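You operate a simulated robot arm through the tools that you are given. There is no shell and no other tool. Be economical: measure what you need, move in short steps, check, and stop when the job is done.

You are at the controls of a simulated two-armed robot. One attempt, no reset.

## Task
Carry the blue tray with both arms and set it on the low shelf of the red cart. Then fetch the gap gauge and set it on the low shelf of the steel bench. Then shut the upper blue drawer. Then put one of the oil pads from the top of the green cart on the top shelf of the grey rack. Then turn the black dial to 20 Nm. Then put the green canister from the top of the low stand on the top of the pump-b oil shelf. The order counts. Set down upright: canister.

Only the result counts: the job must be done as asked and must still hold three seconds after the hand-in. Knocking over, shifting, dropping, spilling or breaking anything else fails it.

## Robot
Two 7-joint arms with two-finger parallel grippers on one trunk, on a base that drives. Base frame: it is fixed to the floor where the robot stands at the start and does not move with it; the origin is under the middle of the robot, x ahead of it, y to its left, z up. Lengths are in mm, angles in degrees, forces in N, time in s.
The left shoulder is at the start at [70, 163, 1170], the right one opposite. Places, roughly: black dial [-800, -400, 900]; blue tray (31x15x5 cm) [500, -100, 900]; canister [2750, -1250, 500]; gap gauge [-750, 750, 750]; low shelf of the red cart [600, 0, 200]; low shelf of the steel bench [-1000, 200, 200]; oil pad (7x9x4 cm) [-1100, 1500, 800]; top of the pump-b oil shelf (29x14 cm) [3260, 840, 480]; top shelf of the grey rack [-1100, 3800, 1400]; upper blue drawer [-600, 700, 700]. Payload 3.43 kg a hand.
Tool frame (each hand has its own): the origin (TCP) lies between the finger pads and is the grasp point; the fingertips stand 34 mm ahead of it; z points along the fingers, y is the line along which they close. Largest opening 128 mm; finger width 24, thickness 12; the body of the gripper, 48 by 130 mm, starts 96 mm behind the TCP.
Orientation is that of the tool frame in the base frame, as [roll, pitch, yaw] about the fixed x, y, z axes, in that order (R = Rz(yaw) Ry(pitch) Rx(roll)). With the fingers straight down and closing along the base's y, the tool's x points along the base's -x, its y along +y and its z along -z.

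## Interface
- The arms move only by the tool arm_command. It takes "left_rows", "right_rows" or both (then of equal length, played together; a hand with none holds still); each is a list of rows, each a list of 6 numbers: the shift along the tool's x, y, z in mm, then the turn, a rotation vector about the tool's x, y, z in degrees. In form: [[tx, ty, tz, ax, ay, az], ...]. A call has 1 to 8 rows; each row shifts and turns the commanded pose from where the row before left it, along the tool's axes as they then stand. "left_claw" and "right_claw" are, for a hand that has rows, the gripper command, from -1 (fully open) to 1 (shut), values between in proportion, set as the call begins (left out, the last holds). Rows are played at 5 a second. More than 50 mm and 8.6 degrees between two rows, or a gripper value outside its range, and nothing of the call is played. A pose out of reach is approached as far as the arm can. The call stops where the force on the tool passes 40 N (or 10 N more than at its start, if that is more) or the arm is blocked; 0.2 s more then pass. Each finger travels about 153 mm/s and halts on what it meets, pressing with about 32 N; the grip force reading is that of the motor and also rises with nothing between the fingers. The clock runs only during rows and for 0.2 s after the last one: add rows that do not move to give the fingers time. It gives the time, the measured TCP pose, the force on the tool (base axes), the opening and the grip force at its end, in the units of the frame above (readings bear some noise), with the torque about the TCP (base axes, N m) and any sound that the robot's microphone picked up, and new pictures: "views" is both (left out), scene, wrist or none (wrist: the cameras of the hands that moved).
- Cameras (640 x 400 px; columns grow to the right, rows downward): "scene" is now at [116.1, -4.5, 1366.2]; the picture's right is [-0.04, -1.00, 0.00], its down [-0.86, 0.04, -0.51] and it looks along [0.51, -0.02, -0.86] (base axes); focal length 214 px, centre (320, 200). "left" rides on the left gripper at [76, 11, -160] in its tool frame; the picture's right is [-0.15, 0.99, 0.00], its down [-0.88, -0.13, -0.46] and it looks along [-0.45, -0.07, 0.89] (tool axes); focal length 234 px, centre (320, 200). "right" rides on the right gripper at [76, -11, -160] in its tool frame; the picture's right is [0.15, 0.99, 0.00], its down [-0.88, 0.13, -0.46] and it looks along [-0.45, 0.07, 0.89] (tool axes); focal length 234 px, centre (320, 200). There is no depth. A picture from a camera that has moved, and an enlarged one, comes with that camera's place and axes in the base frame and with its lens.
- slide_trunk(by): slides the trunk up (or, below 0, down) by that many mm; the arms and the scene camera ride with it, the base frame stays. It gives what a move gives, with no picture.
- roll_base(legs): drives the robot by 1 to 6 legs, each [ahead, left, turn to the left] in mm, mm and degrees, along the robot's own axes; the way and the turn of a leg run together, so that a leg with both is an arc; at most 1500 mm and 180 degrees a leg. The arms and the cameras ride along, it lands a little off, and it stops where it bumps. It gives what a move gives, and a new picture of the scene camera.
- turn_head(pan, tilt): turns the head with the scene camera to pan (to the left, within 86 degrees either way) and tilt (down, from -29 to 69), counted from straight ahead of the robot. It gives what a move gives, and a new picture of the scene camera.
- zoom(camera, box): a new picture of the part [left, top, right, bottom] of that camera's present view, enlarged. It takes no simulated time.
- close_job(): hands the job in; it is judged then, once.

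Go step by step. Nothing tells you exact positions but the pictures and the camera data: compare them with the known pose of the tool, close in by small moves and look again before you grip or let go. The budget is 165 turns and 260 pictures, counting those below and the enlarged ones. Unless the task says otherwise, let go and move clear before handing in.

The tools are called after ">>>" by a JSON object that holds its "name" and its "arguments". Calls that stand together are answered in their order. arm_command: Moves the arms, as the interface text tells. Its arguments: {"type":"object","properties":{"left_rows":{"type":"array","items":{"type":"array","items":{"type":"number"}}},"left_claw":{"type":"number"},"right_rows":{"type":"array","items":{"type":"array","items":{"type":"number"}}},"right_claw":{"type":"number"},"views":{"type":"string","enum":["both","scene","wrist","none"]}},"required":[]} The other tools are called the same way: slide_trunk (by) slides the trunk up or down; roll_base (legs) drives the base; turn_head (pan, tilt) turns the head that bears the scene camera; zoom (camera, box) takes an enlarged picture of a part of a camera's view; close_job () hands the job in.

At the start:

```text
t: 0.0
left_ee_pos: [406.7, 426.3, 1232.1]
left_ee_rot: [-180.0, -0.1, 180.0]
left_force: [-0.1, -0.4, 0.6]
left_moment: [0.02, 0.0, 0.01]
left_finger_gap: 127.8
left_grasp_force: 0.0
right_ee_pos: [516.3, 61.6, 1266.9]
right_ee_rot: [-180.0, 0.0, 180.0]
right_force: [0.7, 0.0, 0.4]
right_moment: [-0.01, 0.0, -0.04]
right_finger_gap: 128.1
right_grasp_force: 0.2
trunk travel left (down, up): [-650.0, 290.0]
robot x, y, heading: [-2.5, -1.8, 0.2]
head pan, tilt: [-2.4, 59.0]
```

scene: 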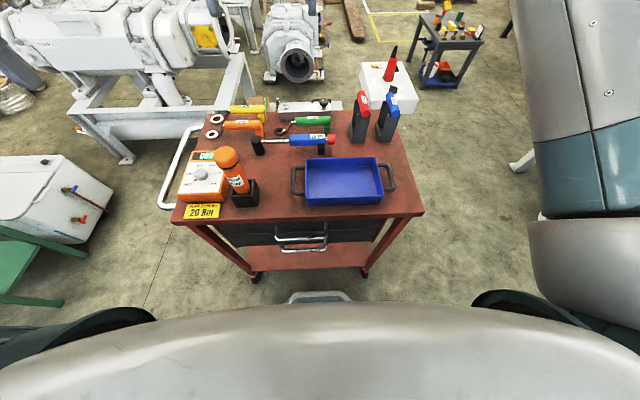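
right: 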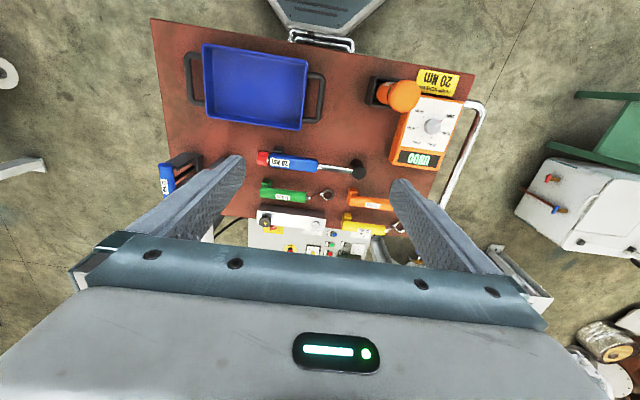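
left: 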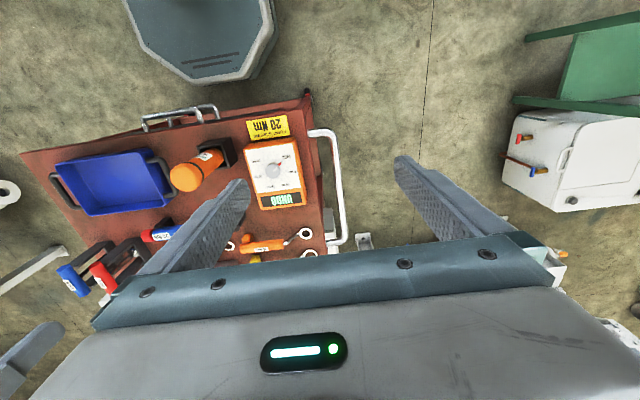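

The blue tray lies on the red cart ahead, with a bar handle at each end. I'll zoom in on it and on the cart before moving.

>>> {"name": "zoom", "arguments": {"camera": "scene", "box": [240, 130, 440, 290]}}

>>> {"name": "zoom", "arguments": {"camera": "right", "box": [150, 10, 390, 160]}}

```text
2.50 times, centred on (340, 210) of scene
camera zoom: at [116.1, -4.5, 1366.2], right [-0.04, -1.0, 0.0], down [-0.86, 0.04, -0.51], along [0.51, -0.02, -0.86], focal length 536 px, centre (270, 175)
```

zoom: 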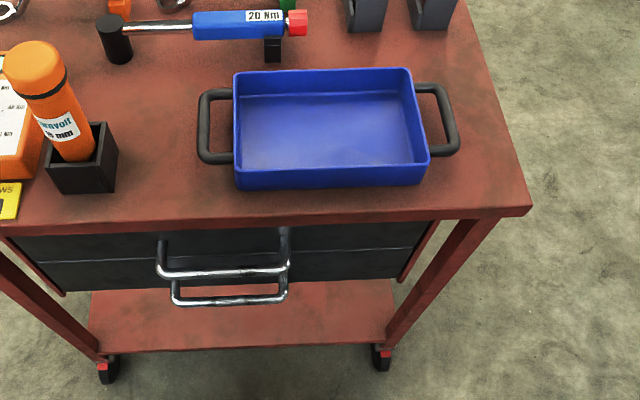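

```text
2.67 times, centred on (270, 85) of right
camera zoom: at [442.6, 50.6, 1427.5], right [-0.15, 0.99, 0.0], down [0.88, 0.13, 0.46], along [0.45, 0.07, -0.89], focal length 624 px, centre (453, 507)
```

zoom: 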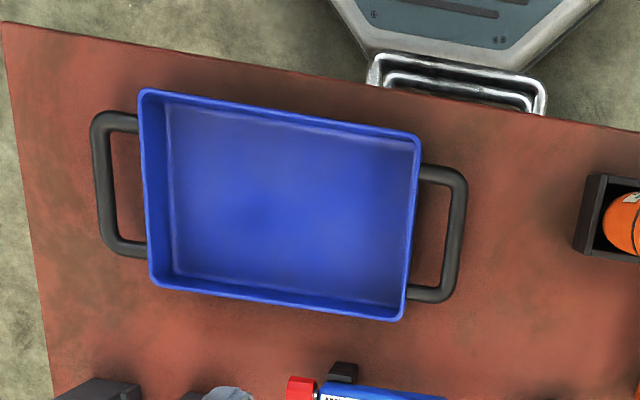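

The tray centre is near [465, -84], its rim around z 865, with the handle bars at about y +54 and -223. I'll swing both hands above the handles and pitch the fingers 45° forward, so they can later enter the low shelf from the front.

>>> {"name": "arm_command", "arguments": {"left_rows": [[0, -40, 0, 0, -5.625, 0], [0, -40, 0, 0, -5.625, 0], [0, -40, 0, 0, -5.625, 0], [0, -40, 0, 0, -5.625, 0], [0, -40, 0, 0, -5.625, 0], [0, -40, 0, 0, -5.625, 0], [0, -40, 0, 0, -5.625, 0], [0, -40, 0, 0, -5.625, 0]], "right_rows": [[0, -35, 0, 0, -5.625, 0], [0, -35, 0, 0, -5.625, 0], [0, -35, 0, 0, -5.625, 0], [0, -35, 0, 0, -5.625, 0], [0, -35, 0, 0, -5.625, 0], [0, -35, 0, 0, -5.625, 0], [0, -35, 0, 0, -5.625, 0], [0, -35, 0, 0, -5.625, 0]], "left_claw": -1, "right_claw": -1, "views": "both"}}

```text
t: 1.8
left_ee_pos: [408.7, 120.1, 1233.8]
left_ee_rot: [179.8, 43.5, -180.0]
left_force: [0.5, -0.9, -1.3]
left_moment: [0.03, -0.07, 0.03]
left_finger_gap: 128.0
left_grasp_force: 0.1
left hand out of reach, approached as far as the arm can: row 8
right_ee_pos: [519.6, -219.0, 1265.0]
right_ee_rot: [179.9, 44.9, 179.8]
right_force: [0.3, -1.7, -0.1]
right_moment: [0.04, -0.02, 0.04]
right_finger_gap: 127.8
right_grasp_force: 0.0
trunk travel left (down, up): [-650.0, 290.0]
robot x, y, heading: [-0.5, 0.7, 0.2]
head pan, tilt: [-2.4, 59.0]
camera scene: at [118.1, -6.1, 1365.9], right [-0.04, -1.0, 0.0], down [-0.86, 0.04, -0.51], along [0.51, -0.02, -0.86], focal length 214 px, centre (320, 200)
camera right: at [354.2, -230.3, 1325.4], right [-0.1, 0.99, -0.1], down [0.3, 0.13, 0.94], along [0.95, 0.07, -0.31], focal length 234 px, centre (320, 200)
camera left: at [244.4, 129.7, 1297.0], right [0.1, 0.99, 0.1], down [0.32, -0.13, 0.94], along [0.94, -0.06, -0.34], focal length 234 px, centre (320, 200)
```

scene: 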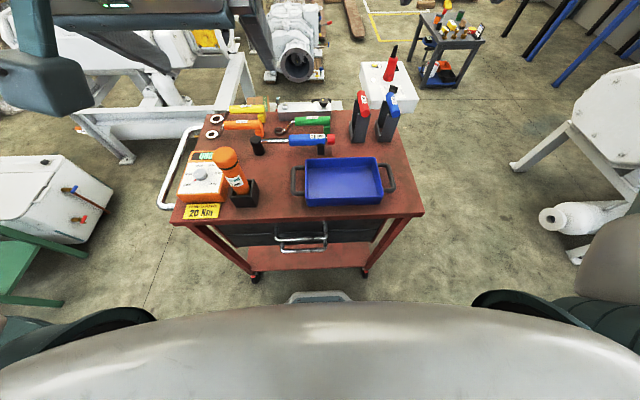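
right: 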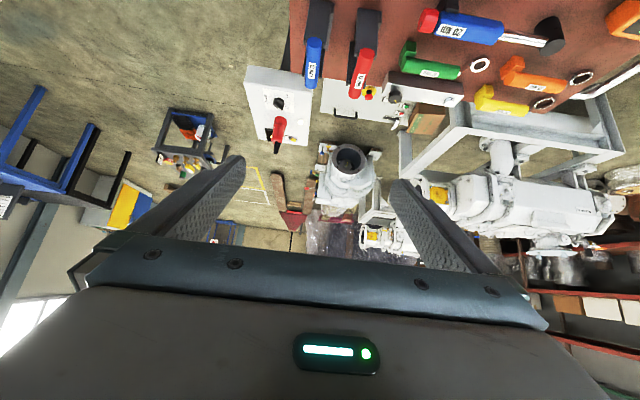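
left: 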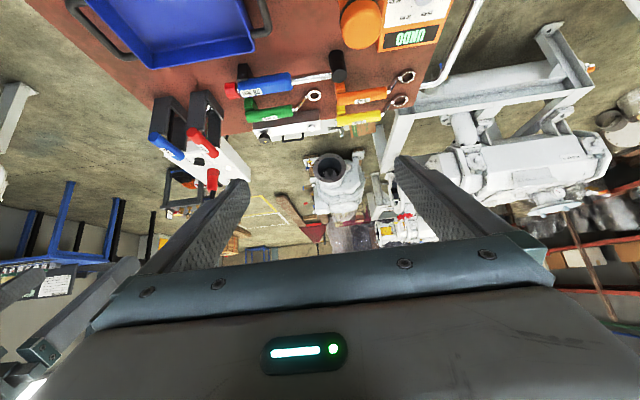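

The left arm is cramped because the tray sits off to the right. I'll shift the base 85 mm to the right to centre on it.

>>> {"name": "roll_base", "arguments": {"legs": [[0, -85, 0]]}}

```text
t: 2.9
left_ee_pos: [407.0, 37.7, 1234.8]
left_ee_rot: [180.0, 43.4, -179.9]
left_force: [-0.8, -0.3, 0.3]
left_moment: [0.01, 0.01, 0.01]
left_finger_gap: 127.8
left_grasp_force: 0.1
right_ee_pos: [518.8, -299.6, 1265.9]
right_ee_rot: [179.9, 44.9, -179.9]
right_force: [0.1, -1.0, -0.3]
right_moment: [0.03, 0.01, -0.01]
right_finger_gap: 128.0
right_grasp_force: 0.1
trunk travel left (down, up): [-650.0, 290.0]
robot x, y, heading: [2.7, -84.9, 0.2]
head pan, tilt: [-2.4, 59.0]
camera scene: at [116.2, -87.1, 1366.2], right [-0.04, -1.0, 0.0], down [-0.86, 0.03, -0.51], along [0.51, -0.02, -0.86], focal length 214 px, centre (320, 200)
```

scene: 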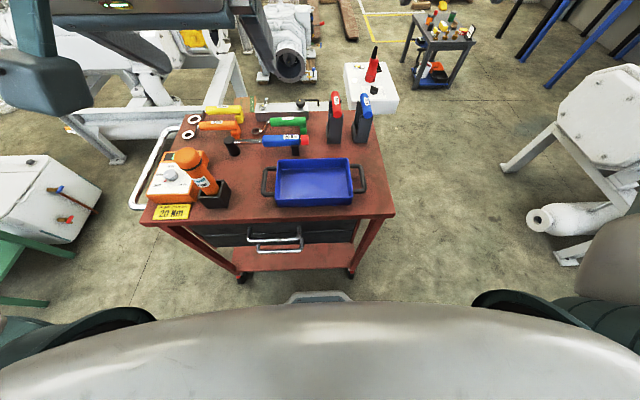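

Tray depth is confirmed: rim about z 870, bars roughly at y +54 and -223, x 465. I'll bring both hands down to hover at z about 1000.

>>> {"name": "arm_command", "arguments": {"left_rows": [[15.6, 2, 25.9, 0, 0, 0], [15.6, 2, 25.9, 0, 0, 0], [15.6, 2, 25.9, 0, 0, 0], [15.6, 2, 25.9, 0, 0, 0], [15.6, 2, 25.9, 0, 0, 0], [15.6, 2, 25.9, 0, 0, 0], [15.6, 2, 25.9, 0, 0, 0], [15.6, 2, 25.9, 0, 0, 0]], "right_rows": [[28.3, 9.6, 18.7, 0, 0, 0], [28.3, 9.6, 18.7, 0, 0, 0], [28.3, 9.6, 18.7, 0, 0, 0], [28.3, 9.6, 18.7, 0, 0, 0], [28.3, 9.6, 18.7, 0, 0, 0], [28.3, 9.6, 18.7, 0, 0, 0], [28.3, 9.6, 18.7, 0, 0, 0], [28.3, 9.6, 18.7, 0, 0, 0]]}}

```text
t: 4.7
left_ee_pos: [521.0, 46.6, 1043.8]
left_ee_rot: [-179.9, 43.3, 180.0]
left_force: [-0.8, 0.3, -0.1]
left_moment: [0.0, -0.01, 0.02]
left_finger_gap: 128.0
left_grasp_force: 0.0
left hand out of reach, approached as far as the arm can: row 1, 2, 3, 4, 5, 6, 7, 8
right_ee_pos: [526.4, -203.3, 1023.9]
right_ee_rot: [180.0, 44.9, -180.0]
right_force: [-0.4, 0.4, 0.3]
right_moment: [0.01, 0.03, -0.05]
right_finger_gap: 128.1
right_grasp_force: 0.1
right hand out of reach, approached as far as the arm can: row 4, 5, 6, 7, 8
trunk travel left (down, up): [-650.0, 290.0]
robot x, y, heading: [2.0, -83.1, 0.1]
head pan, tilt: [-2.4, 59.0]
camera scene: at [116.9, -87.2, 1366.2], right [-0.04, -1.0, 0.0], down [-0.86, 0.03, -0.51], along [0.51, -0.02, -0.86], focal length 214 px, centre (320, 200)
camera right: at [360.6, -215.0, 1084.8], right [-0.11, 0.99, -0.1], down [0.3, 0.13, 0.94], along [0.95, 0.07, -0.31], focal length 234 px, centre (320, 200)
camera left: at [356.1, 58.4, 1108.2], right [0.11, 0.99, 0.1], down [0.33, -0.13, 0.94], along [0.94, -0.07, -0.34], focal length 234 px, centre (320, 200)
```

scene: 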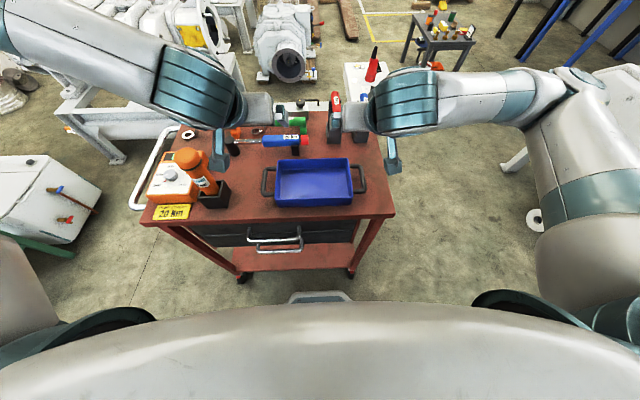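
right: 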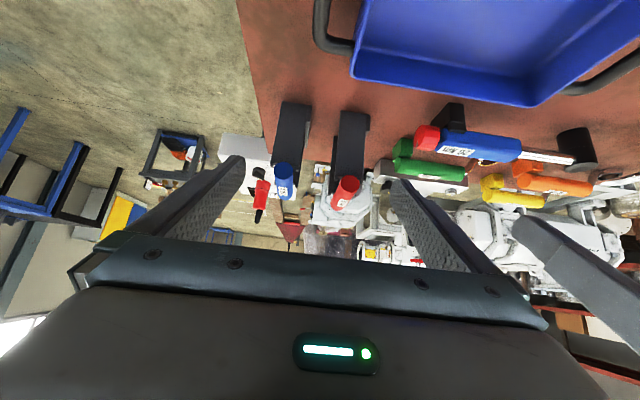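
left: 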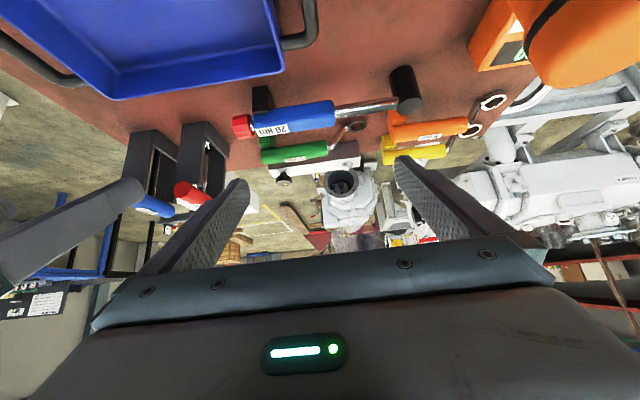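

The hands are limited by being too close to the body at this pitch, so I'll back the base off 130 mm.

>>> {"name": "roll_base", "arguments": {"legs": [[-130, 0, 0]]}}

>>> {"name": "arm_command", "arguments": {"left_rows": [[0, 0, 0, 0, 0, 0]], "right_rows": [[0, 0, 0, 0, 0, 0]], "views": "none"}}

```text
t: 6.0
left_ee_pos: [389.0, 47.3, 1045.1]
left_ee_rot: [-179.9, 43.4, -179.7]
left_force: [0.8, -0.4, -0.3]
left_moment: [-0.01, 0.01, 0.0]
left_finger_gap: 128.0
left_grasp_force: 0.1
right_ee_pos: [395.0, -203.1, 1024.1]
right_ee_rot: [179.9, 44.9, -179.8]
right_force: [-0.4, 0.2, 0.3]
right_moment: [0.04, 0.01, 0.0]
right_finger_gap: 128.0
right_grasp_force: 0.0
trunk travel left (down, up): [-650.0, 290.0]
robot x, y, heading: [-131.0, -81.4, 0.2]
head pan, tilt: [-2.4, 59.0]
camera scene: at [-15.3, -87.5, 1366.1], right [-0.04, -1.0, 0.0], down [-0.86, 0.03, -0.51], along [0.51, -0.02, -0.86], focal length 214 px, centre (320, 200)
```

scene: 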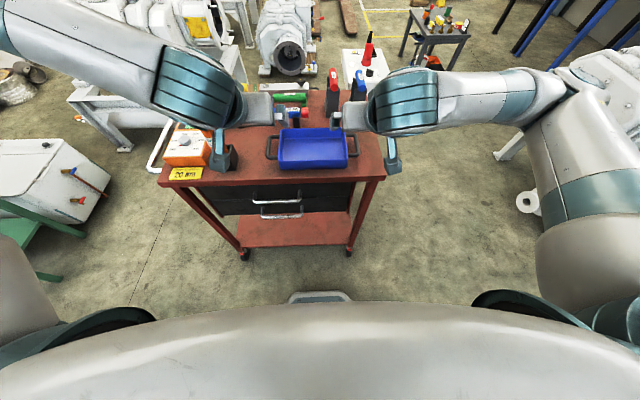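

```text
t: 6.4
left_ee_pos: [389.1, 47.8, 1044.4]
left_ee_rot: [-179.8, 43.4, -179.7]
left_force: [1.5, -0.2, 0.4]
left_moment: [-0.02, -0.01, 0.0]
left_finger_gap: 127.9
left_grasp_force: 0.1
right_ee_pos: [395.7, -202.6, 1023.8]
right_ee_rot: [180.0, 44.7, -179.7]
right_force: [0.6, -0.6, 0.6]
right_moment: [0.0, 0.0, 0.0]
right_finger_gap: 127.8
right_grasp_force: 0.1
trunk travel left (down, up): [-650.0, 290.0]
robot x, y, heading: [-128.9, -85.2, 0.2]
head pan, tilt: [-2.4, 59.0]
```

>>> {"name": "arm_command", "arguments": {"left_rows": [[6.8, 2, 30.8, 0, -1.6, 0], [6.8, 2, 30.8, 0, 0, 0], [6.8, 2, 30.8, 0, 0, 0], [0, 0, 0, 0, 0, 0]], "right_rows": [[4.4, -6.6, 25.6, 0, 0, 0], [4.4, -6.6, 25.6, 0, 0, 0], [4.4, -6.6, 25.6, 0, 0, 0], [0, 0, 0, 0, 0, 0]], "left_claw": 0.6, "right_claw": 0.6}}

```text
t: 7.4
left_ee_pos: [440.7, 72.3, 973.7]
left_ee_rot: [-179.8, 44.9, -179.8]
left_force: [-1.1, -0.2, 0.0]
left_moment: [0.0, -0.02, -0.02]
left_finger_gap: 25.6
left_grasp_force: 0.1
left hand out of reach, approached as far as the arm can: row 1, 2, 3
right_ee_pos: [439.6, -223.2, 962.9]
right_ee_rot: [-179.9, 44.9, -179.8]
right_force: [0.1, 0.6, 0.5]
right_moment: [0.0, -0.02, 0.01]
right_finger_gap: 25.5
right_grasp_force: 0.1
trunk travel left (down, up): [-650.0, 290.0]
robot x, y, heading: [-128.5, -82.7, 0.6]
head pan, tilt: [-2.4, 59.0]
camera scene: at [-16.0, -87.5, 1366.3], right [-0.04, -1.0, 0.0], down [-0.86, 0.03, -0.51], along [0.51, -0.02, -0.86], focal length 214 px, centre (320, 200)
camera right: at [273.9, -234.9, 1023.5], right [-0.11, 0.99, -0.1], down [0.3, 0.13, 0.94], along [0.95, 0.07, -0.31], focal length 234 px, centre (320, 200)
camera left: at [273.8, 84.1, 1033.8], right [0.1, 0.99, 0.1], down [0.3, -0.13, 0.94], along [0.95, -0.07, -0.31], focal length 234 px, centre (320, 200)
```

scene: 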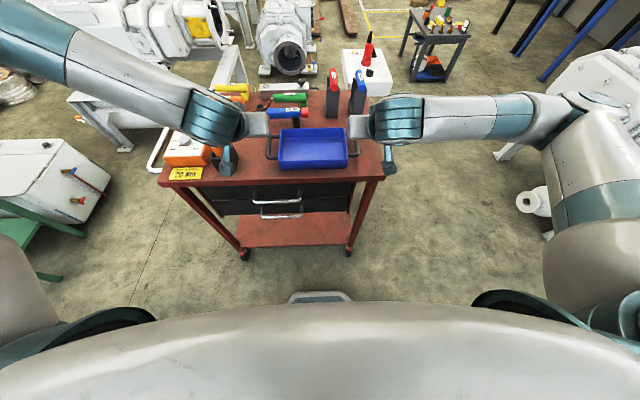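
right: 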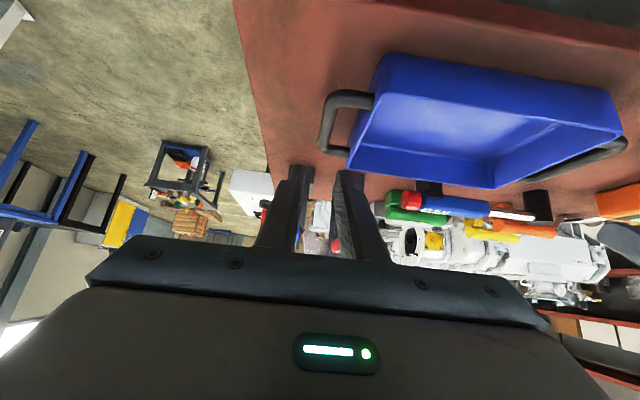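
left: 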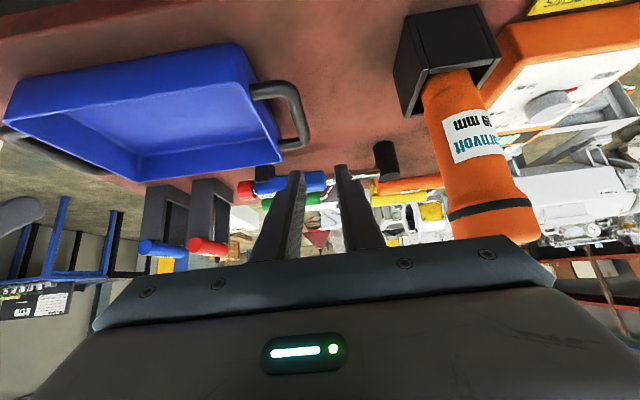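

I need a more precise fix on the handle bars, so I'll zoom in on both views.

>>> {"name": "zoom", "arguments": {"camera": "right", "box": [280, 40, 440, 200]}}

>>> {"name": "zoom", "arguments": {"camera": "scene", "box": [220, 100, 420, 225]}}

>>> {"name": "zoom", "arguments": {"camera": "left", "box": [200, 60, 360, 200]}}

```text
2.50 times, centred on (360, 120) of right
camera zoom: at [273.9, -234.9, 1023.5], right [-0.11, 0.99, -0.1], down [0.3, 0.13, 0.94], along [0.95, 0.07, -0.31], focal length 585 px, centre (220, 400)
```

zoom: 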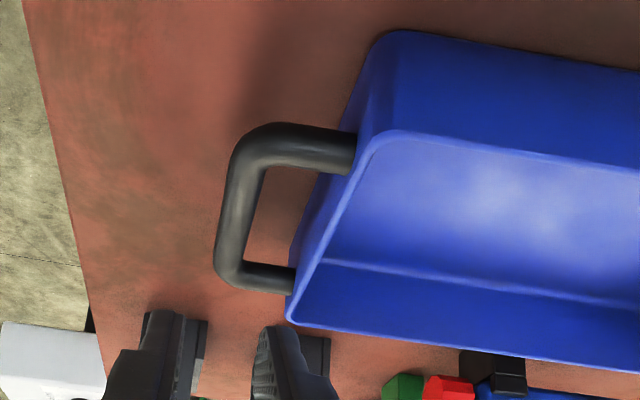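

```text
3.20 times, centred on (320, 162) of scene
camera zoom: at [-16.0, -87.5, 1366.3], right [-0.04, -1.0, 0.0], down [-0.86, 0.03, -0.51], along [0.51, -0.02, -0.86], focal length 686 px, centre (320, 320)
```

zoom: 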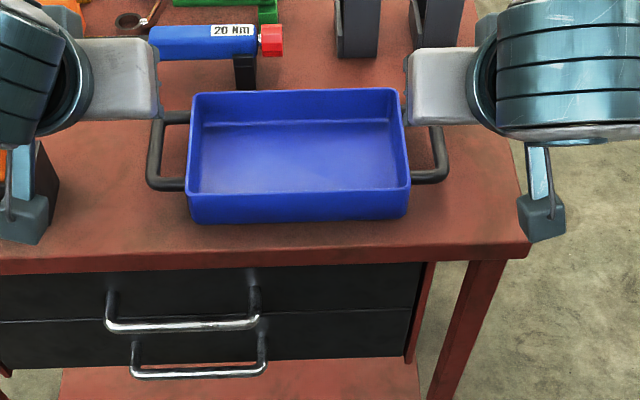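

```text
2.86 times, centred on (280, 130) of left
camera zoom: at [273.8, 84.1, 1033.8], right [0.1, 0.99, 0.1], down [0.3, -0.13, 0.94], along [0.95, -0.07, -0.31], focal length 669 px, centre (434, 400)
```

zoom: 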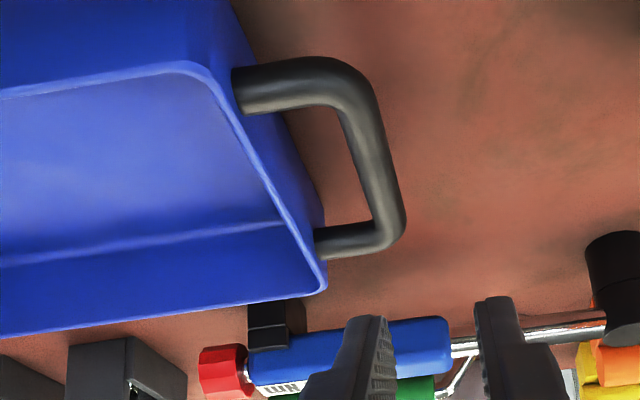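

Triangulation puts the bars at x 440–520, z about 878, y +55 (left) and -221 (right). The left hand stopped at y 72, so I'll correct that alone first.

>>> {"name": "arm_command", "arguments": {"left_rows": [[0, -6, 10, 0, 0, 0], [0, -6, 10, 0, 0, 0], [0, -5, 10, 0, 0, 0]], "views": "wrist"}}

```text
t: 8.2
left_ee_pos: [462.1, 78.4, 964.5]
left_ee_rot: [-180.0, 44.9, -179.8]
left_force: [-0.2, 0.2, -0.1]
left_moment: [-0.01, -0.01, 0.01]
left_finger_gap: 25.6
left_grasp_force: 0.1
left hand out of reach, approached as far as the arm can: row 1, 2, 3
right_ee_pos: [439.2, -223.1, 962.5]
right_ee_rot: [-180.0, 44.9, -179.7]
right_force: [0.2, 0.1, 0.1]
right_moment: [0.01, 0.02, -0.01]
right_finger_gap: 25.8
right_grasp_force: 0.1
trunk travel left (down, up): [-650.0, 290.0]
robot x, y, heading: [-129.6, -84.3, 0.4]
head pan, tilt: [-2.4, 59.0]
camera left: at [295.0, 89.3, 1024.2], right [0.1, 0.99, 0.1], down [0.3, -0.13, 0.94], along [0.95, -0.07, -0.31], focal length 234 px, centre (320, 200)
```

left: 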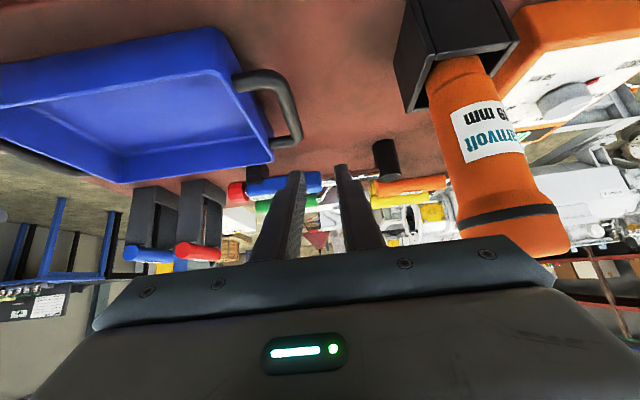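

The left wrist seems to be at a joint limit at 45°, so I'll reduce the left hand's pitch to about 30° and try the y move again.

>>> {"name": "arm_command", "arguments": {"left_rows": [[0, 0, 0, 0, 5, 0], [0, 0, 0, 0, 5, 0], [0, 0, 0, 0, 5, 0], [0, -8, 0, 0, 0, 0], [0, -8, 0, 0, 0, 0], [0, -8, 0, 0, 0, 0]], "views": "scene"}}

```text
t: 9.6
left_ee_pos: [460.1, 62.8, 968.6]
left_ee_rot: [-179.9, 29.9, -179.8]
left_force: [-1.0, 0.5, 0.6]
left_moment: [-0.01, 0.02, -0.01]
left_finger_gap: 25.7
left_grasp_force: 0.1
left hand out of reach, approached as far as the arm can: row 6
right_ee_pos: [437.7, -222.6, 962.9]
right_ee_rot: [179.9, 44.9, -179.9]
right_force: [0.2, 0.3, 0.1]
right_moment: [0.0, -0.02, 0.0]
right_finger_gap: 25.7
right_grasp_force: 0.0
trunk travel left (down, up): [-650.0, 290.0]
robot x, y, heading: [-130.2, -81.3, 0.2]
head pan, tilt: [-2.4, 59.0]
camera scene: at [-15.8, -87.6, 1366.3], right [-0.04, -1.0, 0.0], down [-0.86, 0.03, -0.51], along [0.51, -0.02, -0.86], focal length 214 px, centre (320, 200)
```

scene: 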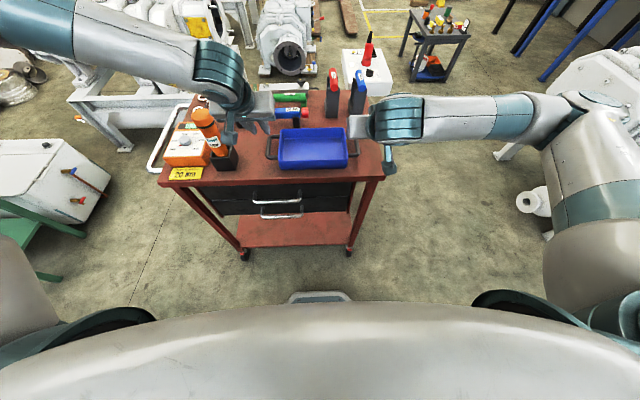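

The left elbow is poorly placed; shifting the base another 70 mm right gives the left arm more room, and the right arm has plenty.

>>> {"name": "roll_base", "arguments": {"legs": [[0, -70, 0]]}}

>>> {"name": "arm_command", "arguments": {"left_rows": [[0, 14, 0, 0, -5, 0], [0, 14, 0, 0, -5, 0], [0, 14, 0, 0, 0, 0], [0, 14, 0, 0, 0, 0]], "right_rows": [[0, 17, 0, 0, 0, 0], [0, 17, 0, 0, 0, 0], [0, 18, 0, 0, 0, 0], [0, 18, 0, 0, 0, 0]], "views": "none"}}

```text
t: 10.6
left_ee_pos: [460.7, -7.3, 967.9]
left_ee_rot: [-179.9, 30.0, -179.9]
left_force: [0.2, 0.2, -0.6]
left_moment: [0.03, -0.02, 0.03]
left_finger_gap: 25.7
left_grasp_force: 0.0
right_ee_pos: [439.3, -293.2, 963.2]
right_ee_rot: [-180.0, 44.9, -179.8]
right_force: [0.0, 0.5, 0.4]
right_moment: [-0.01, 0.0, 0.01]
right_finger_gap: 25.2
right_grasp_force: 0.1
trunk travel left (down, up): [-650.0, 290.0]
robot x, y, heading: [-130.8, -148.3, 0.1]
head pan, tilt: [-2.4, 59.0]
camera scene: at [-15.3, -158.2, 1366.2], right [-0.04, -1.0, 0.0], down [-0.86, 0.03, -0.51], along [0.51, -0.02, -0.86], focal length 214 px, centre (320, 200)
```

scene: 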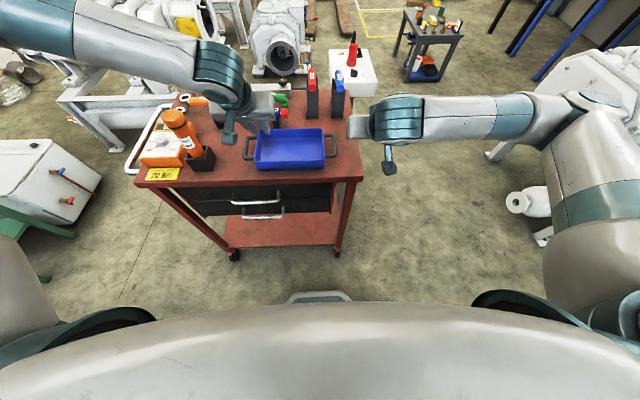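

```text
t: 11.6
left_ee_pos: [459.9, 50.0, 967.2]
left_ee_rot: [-179.6, 39.8, -179.6]
left_force: [0.0, -0.5, 0.1]
left_moment: [0.0, -0.02, -0.03]
left_finger_gap: 25.7
left_grasp_force: 0.0
right_ee_pos: [439.3, -223.1, 962.5]
right_ee_rot: [-180.0, 44.9, -179.8]
right_force: [0.4, -0.3, 0.6]
right_moment: [-0.06, -0.02, -0.03]
right_finger_gap: 25.6
right_grasp_force: 0.0
trunk travel left (down, up): [-650.0, 290.0]
robot x, y, heading: [-127.9, -153.1, -0.1]
head pan, tilt: [-2.4, 59.0]
```

>>> {"name": "arm_command", "arguments": {"left_rows": [[7.7, 1.7, 15.3, 0, 0, 0], [7.7, 1.7, 15.3, 0, 0, 0], [7.7, 1.6, 15.3, 0, 0, 0]], "right_rows": [[5.9, 0.7, 16.3, 0, 0, 0], [5.9, 0.7, 16.3, 0, 0, 0], [5.9, 0.6, 16.3, 0, 0, 0]], "views": "wrist"}}

>>> {"name": "zoom", "arguments": {"camera": "right", "box": [240, 40, 440, 200]}}

>>> {"name": "zoom", "arguments": {"camera": "left", "box": [220, 40, 420, 200]}}

```text
t: 12.4
left_ee_pos: [472.1, 54.4, 917.4]
left_ee_rot: [-179.9, 39.8, -179.8]
left_force: [1.2, -0.5, 0.7]
left_moment: [0.01, 0.02, 0.02]
left_finger_gap: 25.5
left_grasp_force: 0.1
right_ee_pos: [462.5, -220.4, 915.8]
right_ee_rot: [180.0, 44.8, -179.6]
right_force: [-0.3, -0.3, 0.8]
right_moment: [-0.03, 0.01, -0.03]
right_finger_gap: 25.5
right_grasp_force: 0.1
trunk travel left (down, up): [-650.0, 290.0]
robot x, y, heading: [-132.3, -154.5, 0.1]
head pan, tilt: [-2.4, 59.0]
camera right: at [296.6, -232.3, 976.0], right [-0.11, 0.99, -0.1], down [0.3, 0.13, 0.94], along [0.95, 0.07, -0.31], focal length 234 px, centre (320, 200)
camera left: at [311.5, 65.5, 990.3], right [0.11, 0.99, 0.09], down [0.38, -0.13, 0.91], along [0.92, -0.07, -0.39], focal length 234 px, centre (320, 200)
```

right: 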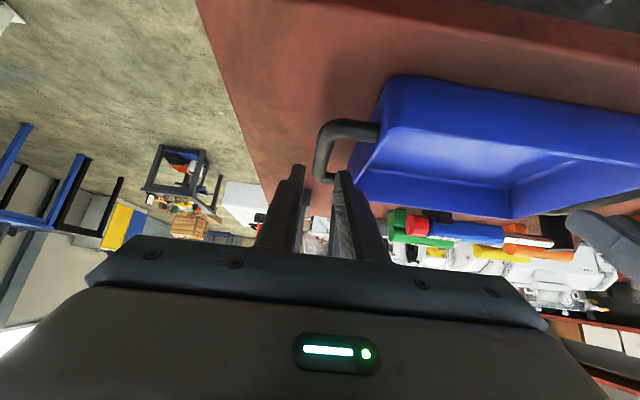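
left: 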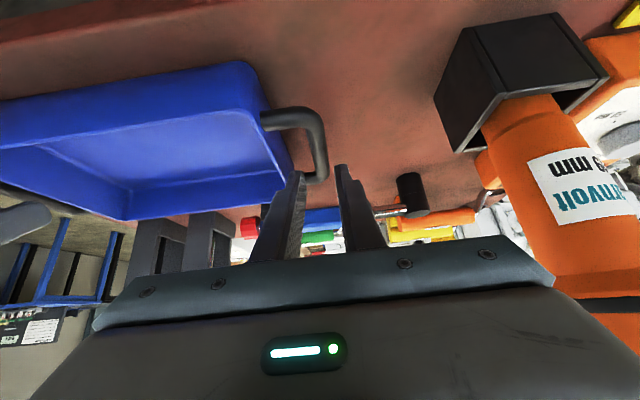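

```text
2.50 times, centred on (340, 120) of right
camera zoom: at [296.6, -232.3, 976.0], right [-0.11, 0.99, -0.1], down [0.3, 0.13, 0.94], along [0.95, 0.07, -0.31], focal length 585 px, centre (270, 400)
```

zoom: 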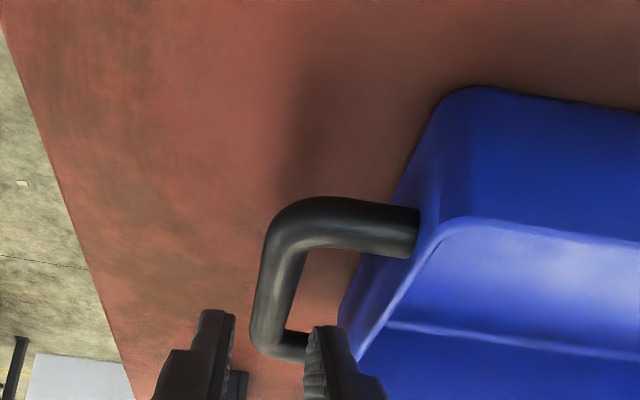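

```text
2.50 times, centred on (320, 120) of left
camera zoom: at [311.5, 65.5, 990.3], right [0.11, 0.99, 0.09], down [0.38, -0.13, 0.91], along [0.92, -0.07, -0.39], focal length 585 px, centre (320, 400)
```

zoom: 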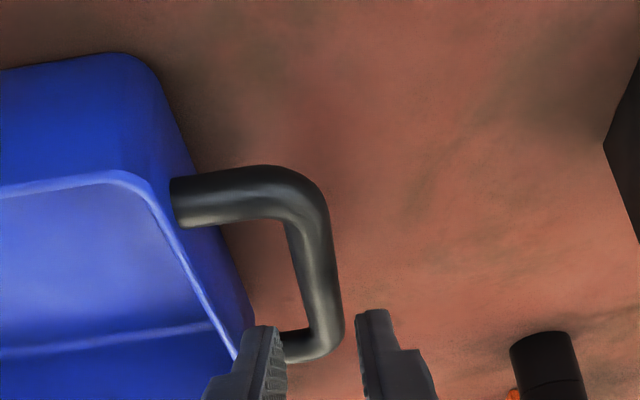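

The bars are centred between both pairs of fingers. Now I'll make the final descent to z about 880.

>>> {"name": "arm_command", "arguments": {"left_rows": [[5.9, 0, 11.2, 0, 0, 0], [5.9, 0, 11.2, 0, 0, 0], [5.9, 0, 11.2, 0, 0, 0]], "right_rows": [[4.2, 0, 12.7, 0, 0, 0], [4.2, 0, 12.7, 0, 0, 0], [4.2, 0, 12.7, 0, 0, 0]], "views": "wrist"}}

>>> {"name": "zoom", "arguments": {"camera": "right", "box": [240, 80, 440, 200]}}

>>> {"name": "zoom", "arguments": {"camera": "left", "box": [220, 80, 420, 200]}}

```text
t: 13.2
left_ee_pos: [479.1, 57.8, 885.0]
left_ee_rot: [-179.6, 39.8, -179.8]
left_force: [0.6, -0.8, -0.3]
left_moment: [0.02, 0.01, 0.0]
left_finger_gap: 25.7
left_grasp_force: 0.1
left hand out of reach, approached as far as the arm can: row 3
right_ee_pos: [478.8, -220.9, 880.7]
right_ee_rot: [179.9, 44.9, -179.7]
right_force: [-1.0, -0.3, 0.2]
right_moment: [0.01, -0.02, 0.01]
right_finger_gap: 25.5
right_grasp_force: 0.1
trunk travel left (down, up): [-650.0, 290.0]
robot x, y, heading: [-132.9, -151.6, 0.2]
head pan, tilt: [-2.4, 59.0]
camera right: at [314.1, -233.4, 941.3], right [-0.11, 0.99, -0.1], down [0.3, 0.13, 0.94], along [0.95, 0.07, -0.31], focal length 234 px, centre (320, 200)
camera left: at [318.5, 70.3, 958.5], right [0.11, 0.99, 0.09], down [0.38, -0.13, 0.91], along [0.92, -0.07, -0.39], focal length 234 px, centre (320, 200)
```

right: 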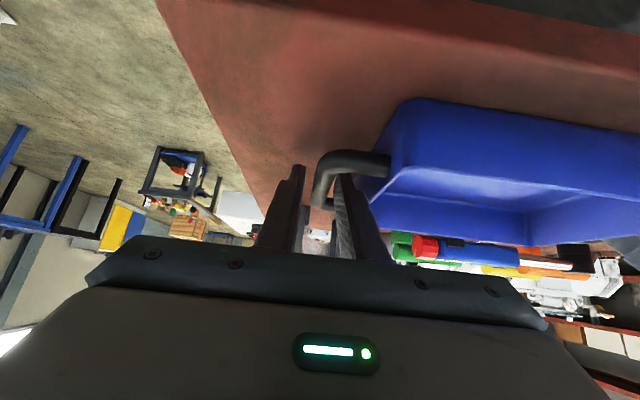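
left: 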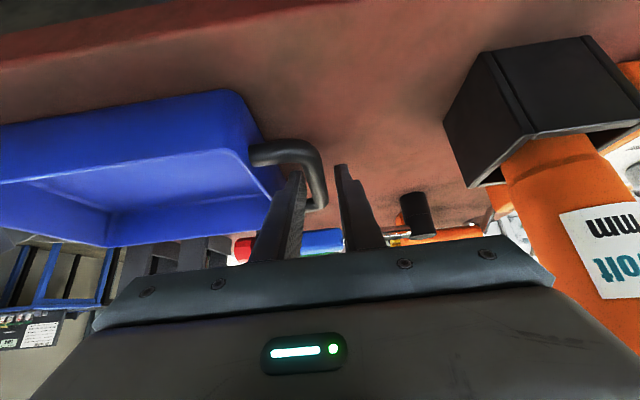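

```text
3.20 times, centred on (340, 140) of right
camera zoom: at [314.1, -233.4, 941.3], right [-0.11, 0.99, -0.1], down [0.3, 0.13, 0.94], along [0.95, 0.07, -0.31], focal length 749 px, centre (256, 392)
```

zoom: 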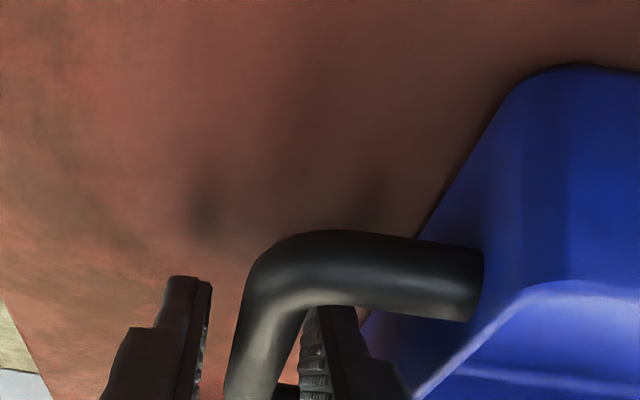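

```text
3.20 times, centred on (320, 140) of left
camera zoom: at [318.5, 70.3, 958.5], right [0.11, 0.99, 0.09], down [0.38, -0.13, 0.91], along [0.92, -0.07, -0.39], focal length 749 px, centre (320, 392)
```

zoom: 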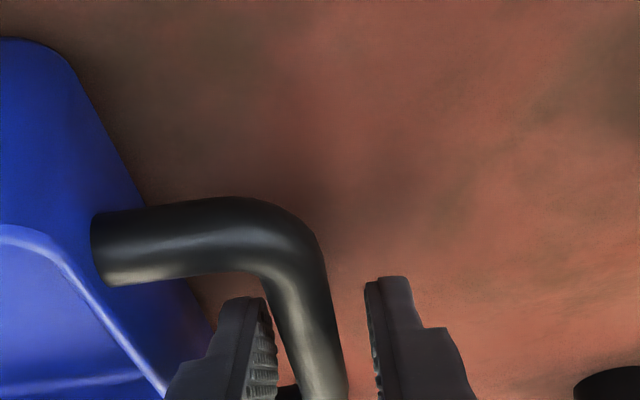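

Both bars lie between the finger pads. Next I'll close the grippers and hold.

>>> {"name": "arm_command", "arguments": {"left_rows": [[0, 0, 0, 0, 0, 0], [0, 0, 0, 0, 0, 0], [0, 0, 0, 0, 0, 0]], "right_rows": [[0, 0, 0, 0, 0, 0], [0, 0, 0, 0, 0, 0], [0, 0, 0, 0, 0, 0]], "left_claw": 1, "right_claw": 1, "views": "wrist"}}

```text
t: 14.0
left_ee_pos: [479.0, 56.7, 884.6]
left_ee_rot: [-179.6, 39.8, 180.0]
left_force: [-0.6, -24.7, 0.8]
left_moment: [-0.23, 0.25, -1.11]
left_finger_gap: 13.3
left_grasp_force: 32.2
right_ee_pos: [479.9, -218.7, 880.8]
right_ee_rot: [179.7, 44.9, -179.7]
right_force: [0.6, 24.7, -0.4]
right_moment: [0.17, -0.33, 0.79]
right_finger_gap: 13.7
right_grasp_force: 31.7
trunk travel left (down, up): [-650.0, 290.0]
robot x, y, heading: [-132.0, -153.1, 0.2]
head pan, tilt: [-2.4, 59.0]
camera right: at [313.9, -232.3, 941.4], right [-0.11, 0.99, -0.1], down [0.3, 0.13, 0.94], along [0.95, 0.08, -0.31], focal length 234 px, centre (320, 200)
camera left: at [318.6, 69.2, 958.5], right [0.12, 0.99, 0.09], down [0.38, -0.13, 0.91], along [0.92, -0.07, -0.4], focal length 234 px, centre (320, 200)
```

right: 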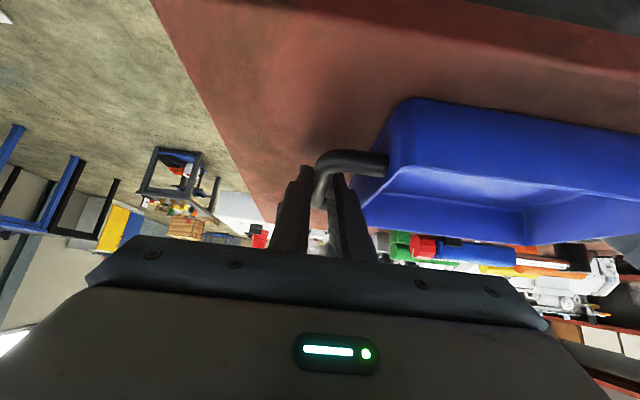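
left: 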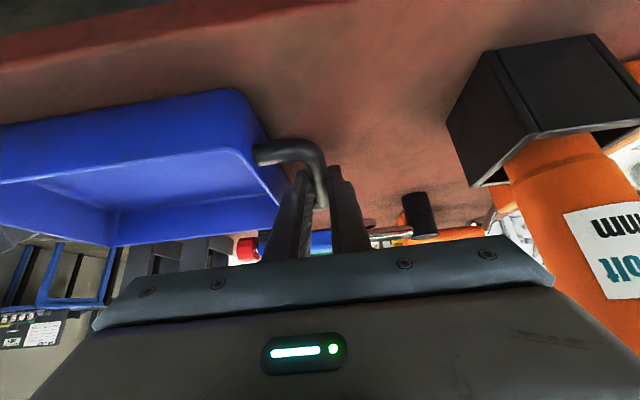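

The grip is firm, but the hands are pulling against each other by about 25 N. I'll relax that slightly, then lift with the trunk.

>>> {"name": "arm_command", "arguments": {"left_rows": [[0, -1, 0, 0, 0, 0], [0, -1, 0, 0, 0, 0]], "right_rows": [[0, 1, 0, 0, 0, 0], [0, 1, 0, 0, 0, 0]], "views": "none"}}

>>> {"name": "slide_trunk", "arguments": {"by": 60}}

```text
t: 14.6
left_ee_pos: [479.7, 56.4, 886.6]
left_ee_rot: [-179.7, 39.8, -179.8]
left_force: [0.3, -21.2, -0.6]
left_moment: [-0.14, 0.58, -1.18]
left_finger_gap: 13.6
left_grasp_force: 31.8
right_ee_pos: [480.2, -219.8, 879.8]
right_ee_rot: [180.0, 44.9, -179.7]
right_force: [0.1, 19.7, 1.2]
right_moment: [0.2, -0.18, 1.2]
right_finger_gap: 13.4
right_grasp_force: 31.8
trunk travel left (down, up): [-650.0, 290.0]
robot x, y, heading: [-133.3, -154.6, 0.0]
head pan, tilt: [-2.4, 59.0]
```

```text
t: 15.6
left_ee_pos: [480.9, 58.4, 944.9]
left_ee_rot: [-179.7, 39.9, -179.7]
left_force: [-0.2, -18.7, -2.8]
left_moment: [-0.21, 0.02, -1.19]
left_finger_gap: 13.4
left_grasp_force: 32.5
right_ee_pos: [479.4, -219.0, 939.3]
right_ee_rot: [180.0, 44.8, -179.7]
right_force: [0.1, 19.4, -3.7]
right_moment: [0.14, -0.01, 1.06]
right_finger_gap: 13.5
right_grasp_force: 31.9
trunk travel left (down, up): [-710.0, 230.0]
robot x, y, heading: [-132.0, -150.5, 0.4]
head pan, tilt: [-2.4, 59.0]
```

The tray is up. I'll back off just enough to clear the cart front and its drawer handles.

>>> {"name": "roll_base", "arguments": {"legs": [[-228, 0, 0]]}}

```text
t: 17.3
left_ee_pos: [273.7, 57.2, 948.0]
left_ee_rot: [-179.7, 39.9, 180.0]
left_force: [-1.4, 0.1, -3.0]
left_moment: [0.05, 0.0, -0.91]
left_finger_gap: 13.5
left_grasp_force: 31.6
right_ee_pos: [273.2, -219.3, 941.0]
right_ee_rot: [-179.9, 45.0, -179.4]
right_force: [-0.5, -0.7, -2.2]
right_moment: [0.0, -0.03, 0.84]
right_finger_gap: 13.5
right_grasp_force: 31.7
trunk travel left (down, up): [-710.0, 230.0]
robot x, y, heading: [-334.7, -153.6, 0.2]
head pan, tilt: [-2.4, 59.0]
stopped in leg 1: the robot was blocked; the commanded pose is now the measured one
camera scene: at [-221.5, -158.6, 1426.7], right [-0.04, -1.0, 0.0], down [-0.86, 0.03, -0.52], along [0.52, -0.02, -0.86], focal length 214 px, centre (320, 200)
```

scene: 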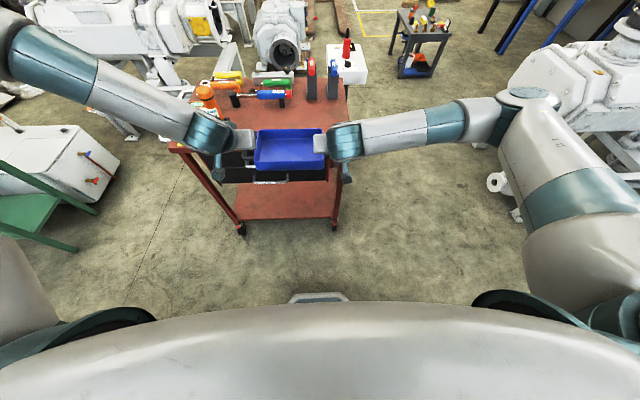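

The base bumped something behind at x -335, and the tray needs a bit more clearance. I'll test pulling the tray back with both arms.

>>> {"name": "arm_command", "arguments": {"left_rows": [[7.66, 0, -6.43, 0, 0, 0], [7.66, 0, -6.43, 0, 0, 0]], "right_rows": [[7.07, 0, -7.07, 0, 0, 0], [7.07, 0, -7.07, 0, 0, 0]], "views": "none"}}

>>> {"name": "turn_head", "arguments": {"pan": -86, "tilt": 50}}

>>> {"name": "turn_head", "arguments": {"pan": 86, "tilt": 50}}

```text
t: 17.9
left_ee_pos: [255.6, 55.4, 944.7]
left_ee_rot: [-179.8, 39.9, -180.0]
left_force: [0.1, -1.1, -3.7]
left_moment: [-0.03, -0.08, -0.9]
left_finger_gap: 13.7
left_grasp_force: 32.1
right_ee_pos: [257.3, -219.2, 940.8]
right_ee_rot: [-180.0, 44.8, -179.5]
right_force: [-0.2, 1.7, -4.0]
right_moment: [-0.01, 0.13, 0.96]
right_finger_gap: 13.3
right_grasp_force: 31.7
trunk travel left (down, up): [-710.0, 230.0]
robot x, y, heading: [-332.8, -155.7, 0.1]
head pan, tilt: [-2.4, 59.0]
```

```text
t: 19.5
left_ee_pos: [257.3, 55.3, 945.3]
left_ee_rot: [-179.7, 39.9, -179.9]
left_force: [0.7, -7.9, -3.9]
left_moment: [-0.08, -0.06, -0.92]
left_finger_gap: 13.5
left_grasp_force: 31.5
right_ee_pos: [257.5, -219.6, 941.4]
right_ee_rot: [180.0, 44.9, -179.6]
right_force: [-1.1, 6.9, -3.0]
right_moment: [0.06, 0.05, 1.02]
right_finger_gap: 13.7
right_grasp_force: 32.4
trunk travel left (down, up): [-710.0, 230.0]
robot x, y, heading: [-334.6, -153.5, 0.3]
head pan, tilt: [-85.9, 50.0]
camera scene: at [-278.4, -232.8, 1437.6], right [-1.0, -0.08, 0.0], down [-0.06, 0.76, -0.64], along [0.05, -0.64, -0.77], focal length 214 px, centre (320, 200)
```

scene: 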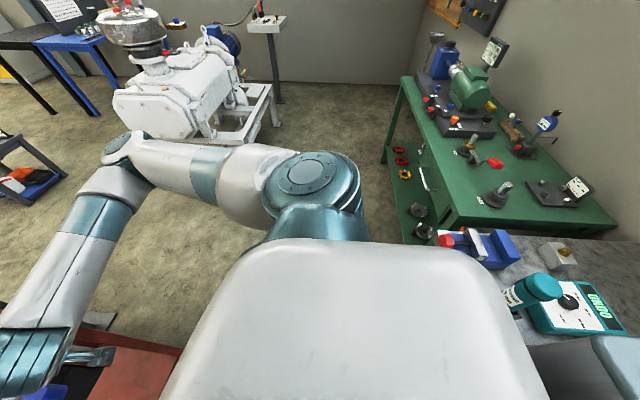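

```text
t: 22.1
left_ee_pos: [256.5, 55.1, 945.8]
left_ee_rot: [-179.7, 39.7, 180.0]
left_force: [0.7, -13.7, -3.8]
left_moment: [-0.16, 0.02, -1.0]
left_finger_gap: 13.8
left_grasp_force: 32.2
right_ee_pos: [258.0, -220.9, 939.1]
right_ee_rot: [-179.9, 44.9, -179.6]
right_force: [-0.2, 13.8, -2.9]
right_moment: [0.06, 0.01, 1.03]
right_finger_gap: 13.8
right_grasp_force: 31.7
trunk travel left (down, up): [-710.0, 230.0]
robot x, y, heading: [-332.8, -153.5, 0.3]
head pan, tilt: [85.9, 50.0]
camera scene: at [-279.1, -79.1, 1437.6], right [1.0, -0.07, 0.0], down [-0.05, -0.76, -0.64], along [0.04, 0.64, -0.77], focal length 214 px, centre (320, 200)
```

scene: 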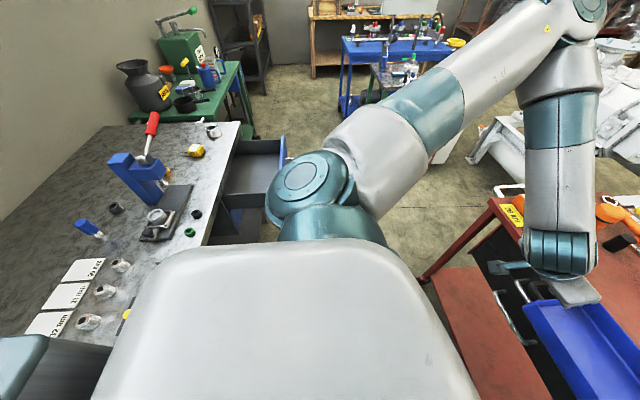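

The steel bench is behind. The tray retracts fine with the arms, so I'll pull it back another 40 mm and check clearance to the drawer handles.

>>> {"name": "arm_command", "arguments": {"left_rows": [[7.66, 0, -6.43, 0, 0, 0], [7.66, 0, -6.43, 0, 0, 0], [7.66, 0, -6.43, 0, 0, 0], [7.66, 0, -6.43, 0, 0, 0]], "right_rows": [[7.07, 0, -7.07, 0, 0, 0], [7.07, 0, -7.07, 0, 0, 0], [7.07, 0, -7.07, 0, 0, 0], [7.07, 0, -7.07, 0, 0, 0]], "views": "none"}}

>>> {"name": "turn_head", "arguments": {"pan": 40, "tilt": 62}}

```text
t: 23.1
left_ee_pos: [216.7, 55.7, 946.5]
left_ee_rot: [-179.6, 39.8, -179.9]
left_force: [-1.9, -12.0, -3.1]
left_moment: [-0.12, 0.16, -1.15]
left_finger_gap: 13.4
left_grasp_force: 31.9
right_ee_pos: [216.2, -219.5, 941.0]
right_ee_rot: [179.9, 44.9, -179.6]
right_force: [1.5, 12.3, -3.7]
right_moment: [0.09, -0.15, 0.75]
right_finger_gap: 13.6
right_grasp_force: 32.0
trunk travel left (down, up): [-710.0, 230.0]
robot x, y, heading: [-336.6, -152.2, 0.4]
head pan, tilt: [85.9, 50.0]
```

```text
t: 24.2
left_ee_pos: [216.9, 55.6, 946.2]
left_ee_rot: [-179.7, 39.7, -179.9]
left_force: [-1.5, -9.8, -2.6]
left_moment: [-0.11, 0.13, -1.14]
left_finger_gap: 13.7
left_grasp_force: 32.5
right_ee_pos: [216.3, -219.7, 940.7]
right_ee_rot: [180.0, 44.8, -179.6]
right_force: [1.4, 11.2, -3.0]
right_moment: [0.02, -0.11, 0.7]
right_finger_gap: 13.6
right_grasp_force: 31.9
trunk travel left (down, up): [-710.0, 230.0]
robot x, y, heading: [-329.0, -158.7, 0.4]
head pan, tilt: [40.0, 62.0]
camera scene: at [-235.3, -114.3, 1422.8], right [0.65, -0.76, 0.0], down [-0.67, -0.57, -0.47], along [0.36, 0.3, -0.88], focal length 214 px, centre (320, 200)
```

scene: 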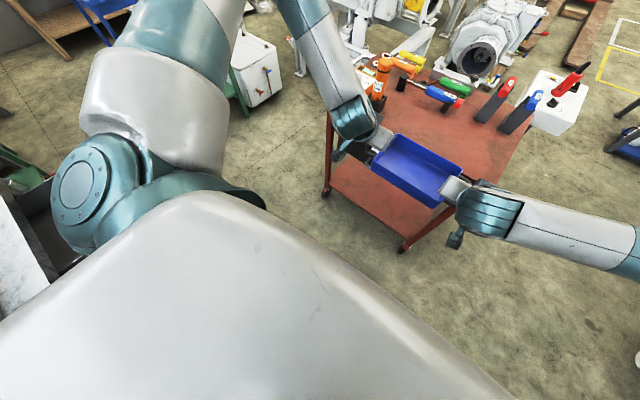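

The tray is clear of the handles. Before lowering the trunk I want to know where the left elbow sits relative to the cart.

>>> {"name": "turn_head", "arguments": {"pan": 75, "tilt": 20}}

>>> {"name": "turn_head", "arguments": {"pan": 0, "tilt": 35}}

```text
t: 25.3
left_ee_pos: [217.6, 56.7, 945.2]
left_ee_rot: [-179.8, 39.8, 180.0]
left_force: [-2.0, -10.2, -3.0]
left_moment: [-0.13, 0.01, -1.09]
left_finger_gap: 13.9
left_grasp_force: 31.8
right_ee_pos: [216.8, -218.6, 940.8]
right_ee_rot: [-180.0, 44.8, -179.6]
right_force: [1.1, 10.8, -4.0]
right_moment: [0.05, -0.01, 0.72]
right_finger_gap: 13.5
right_grasp_force: 31.7
trunk travel left (down, up): [-710.0, 230.0]
robot x, y, heading: [-331.5, -154.9, 0.5]
head pan, tilt: [75.0, 20.0]
camera scene: at [-260.5, -65.9, 1483.1], right [0.97, -0.25, 0.0], down [-0.09, -0.33, -0.94], along [0.24, 0.91, -0.34], focal length 214 px, centre (320, 200)
```

scene: 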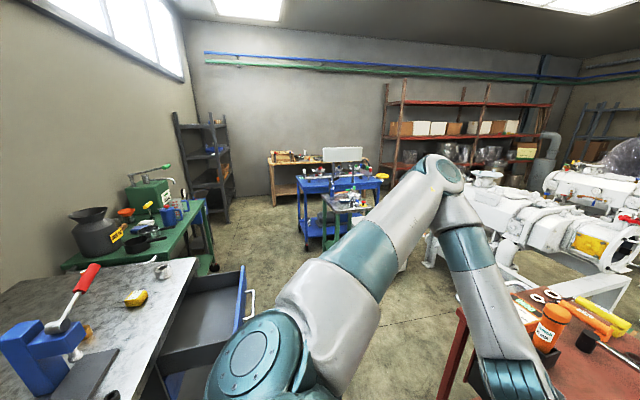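

```text
t: 26.8
left_ee_pos: [216.8, 56.1, 946.0]
left_ee_rot: [-179.8, 39.8, -180.0]
left_force: [-1.7, -10.3, -3.8]
left_moment: [-0.13, 0.06, -1.1]
left_finger_gap: 13.8
left_grasp_force: 32.1
right_ee_pos: [216.8, -219.3, 940.9]
right_ee_rot: [-180.0, 44.8, -179.5]
right_force: [1.9, 11.5, -3.0]
right_moment: [0.08, 0.01, 0.7]
right_finger_gap: 13.6
right_grasp_force: 32.1
trunk travel left (down, up): [-710.0, 230.0]
robot x, y, heading: [-338.1, -153.7, 0.2]
head pan, tilt: [0.0, 35.0]
camera scene: at [-196.2, -155.5, 1459.3], right [0.01, -1.0, 0.0], down [-0.57, 0.0, -0.82], along [0.82, 0.0, -0.57], focal length 214 px, centre (320, 200)
```

scene: 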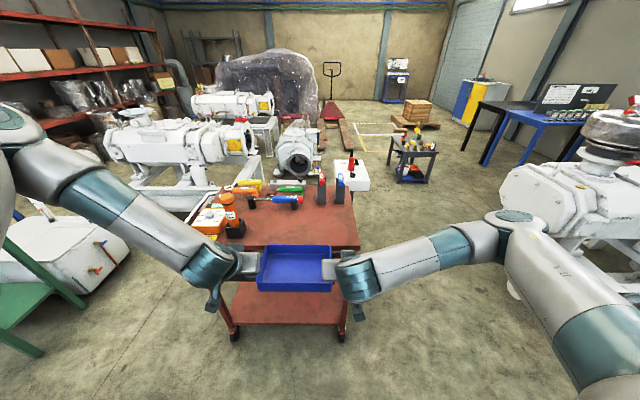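

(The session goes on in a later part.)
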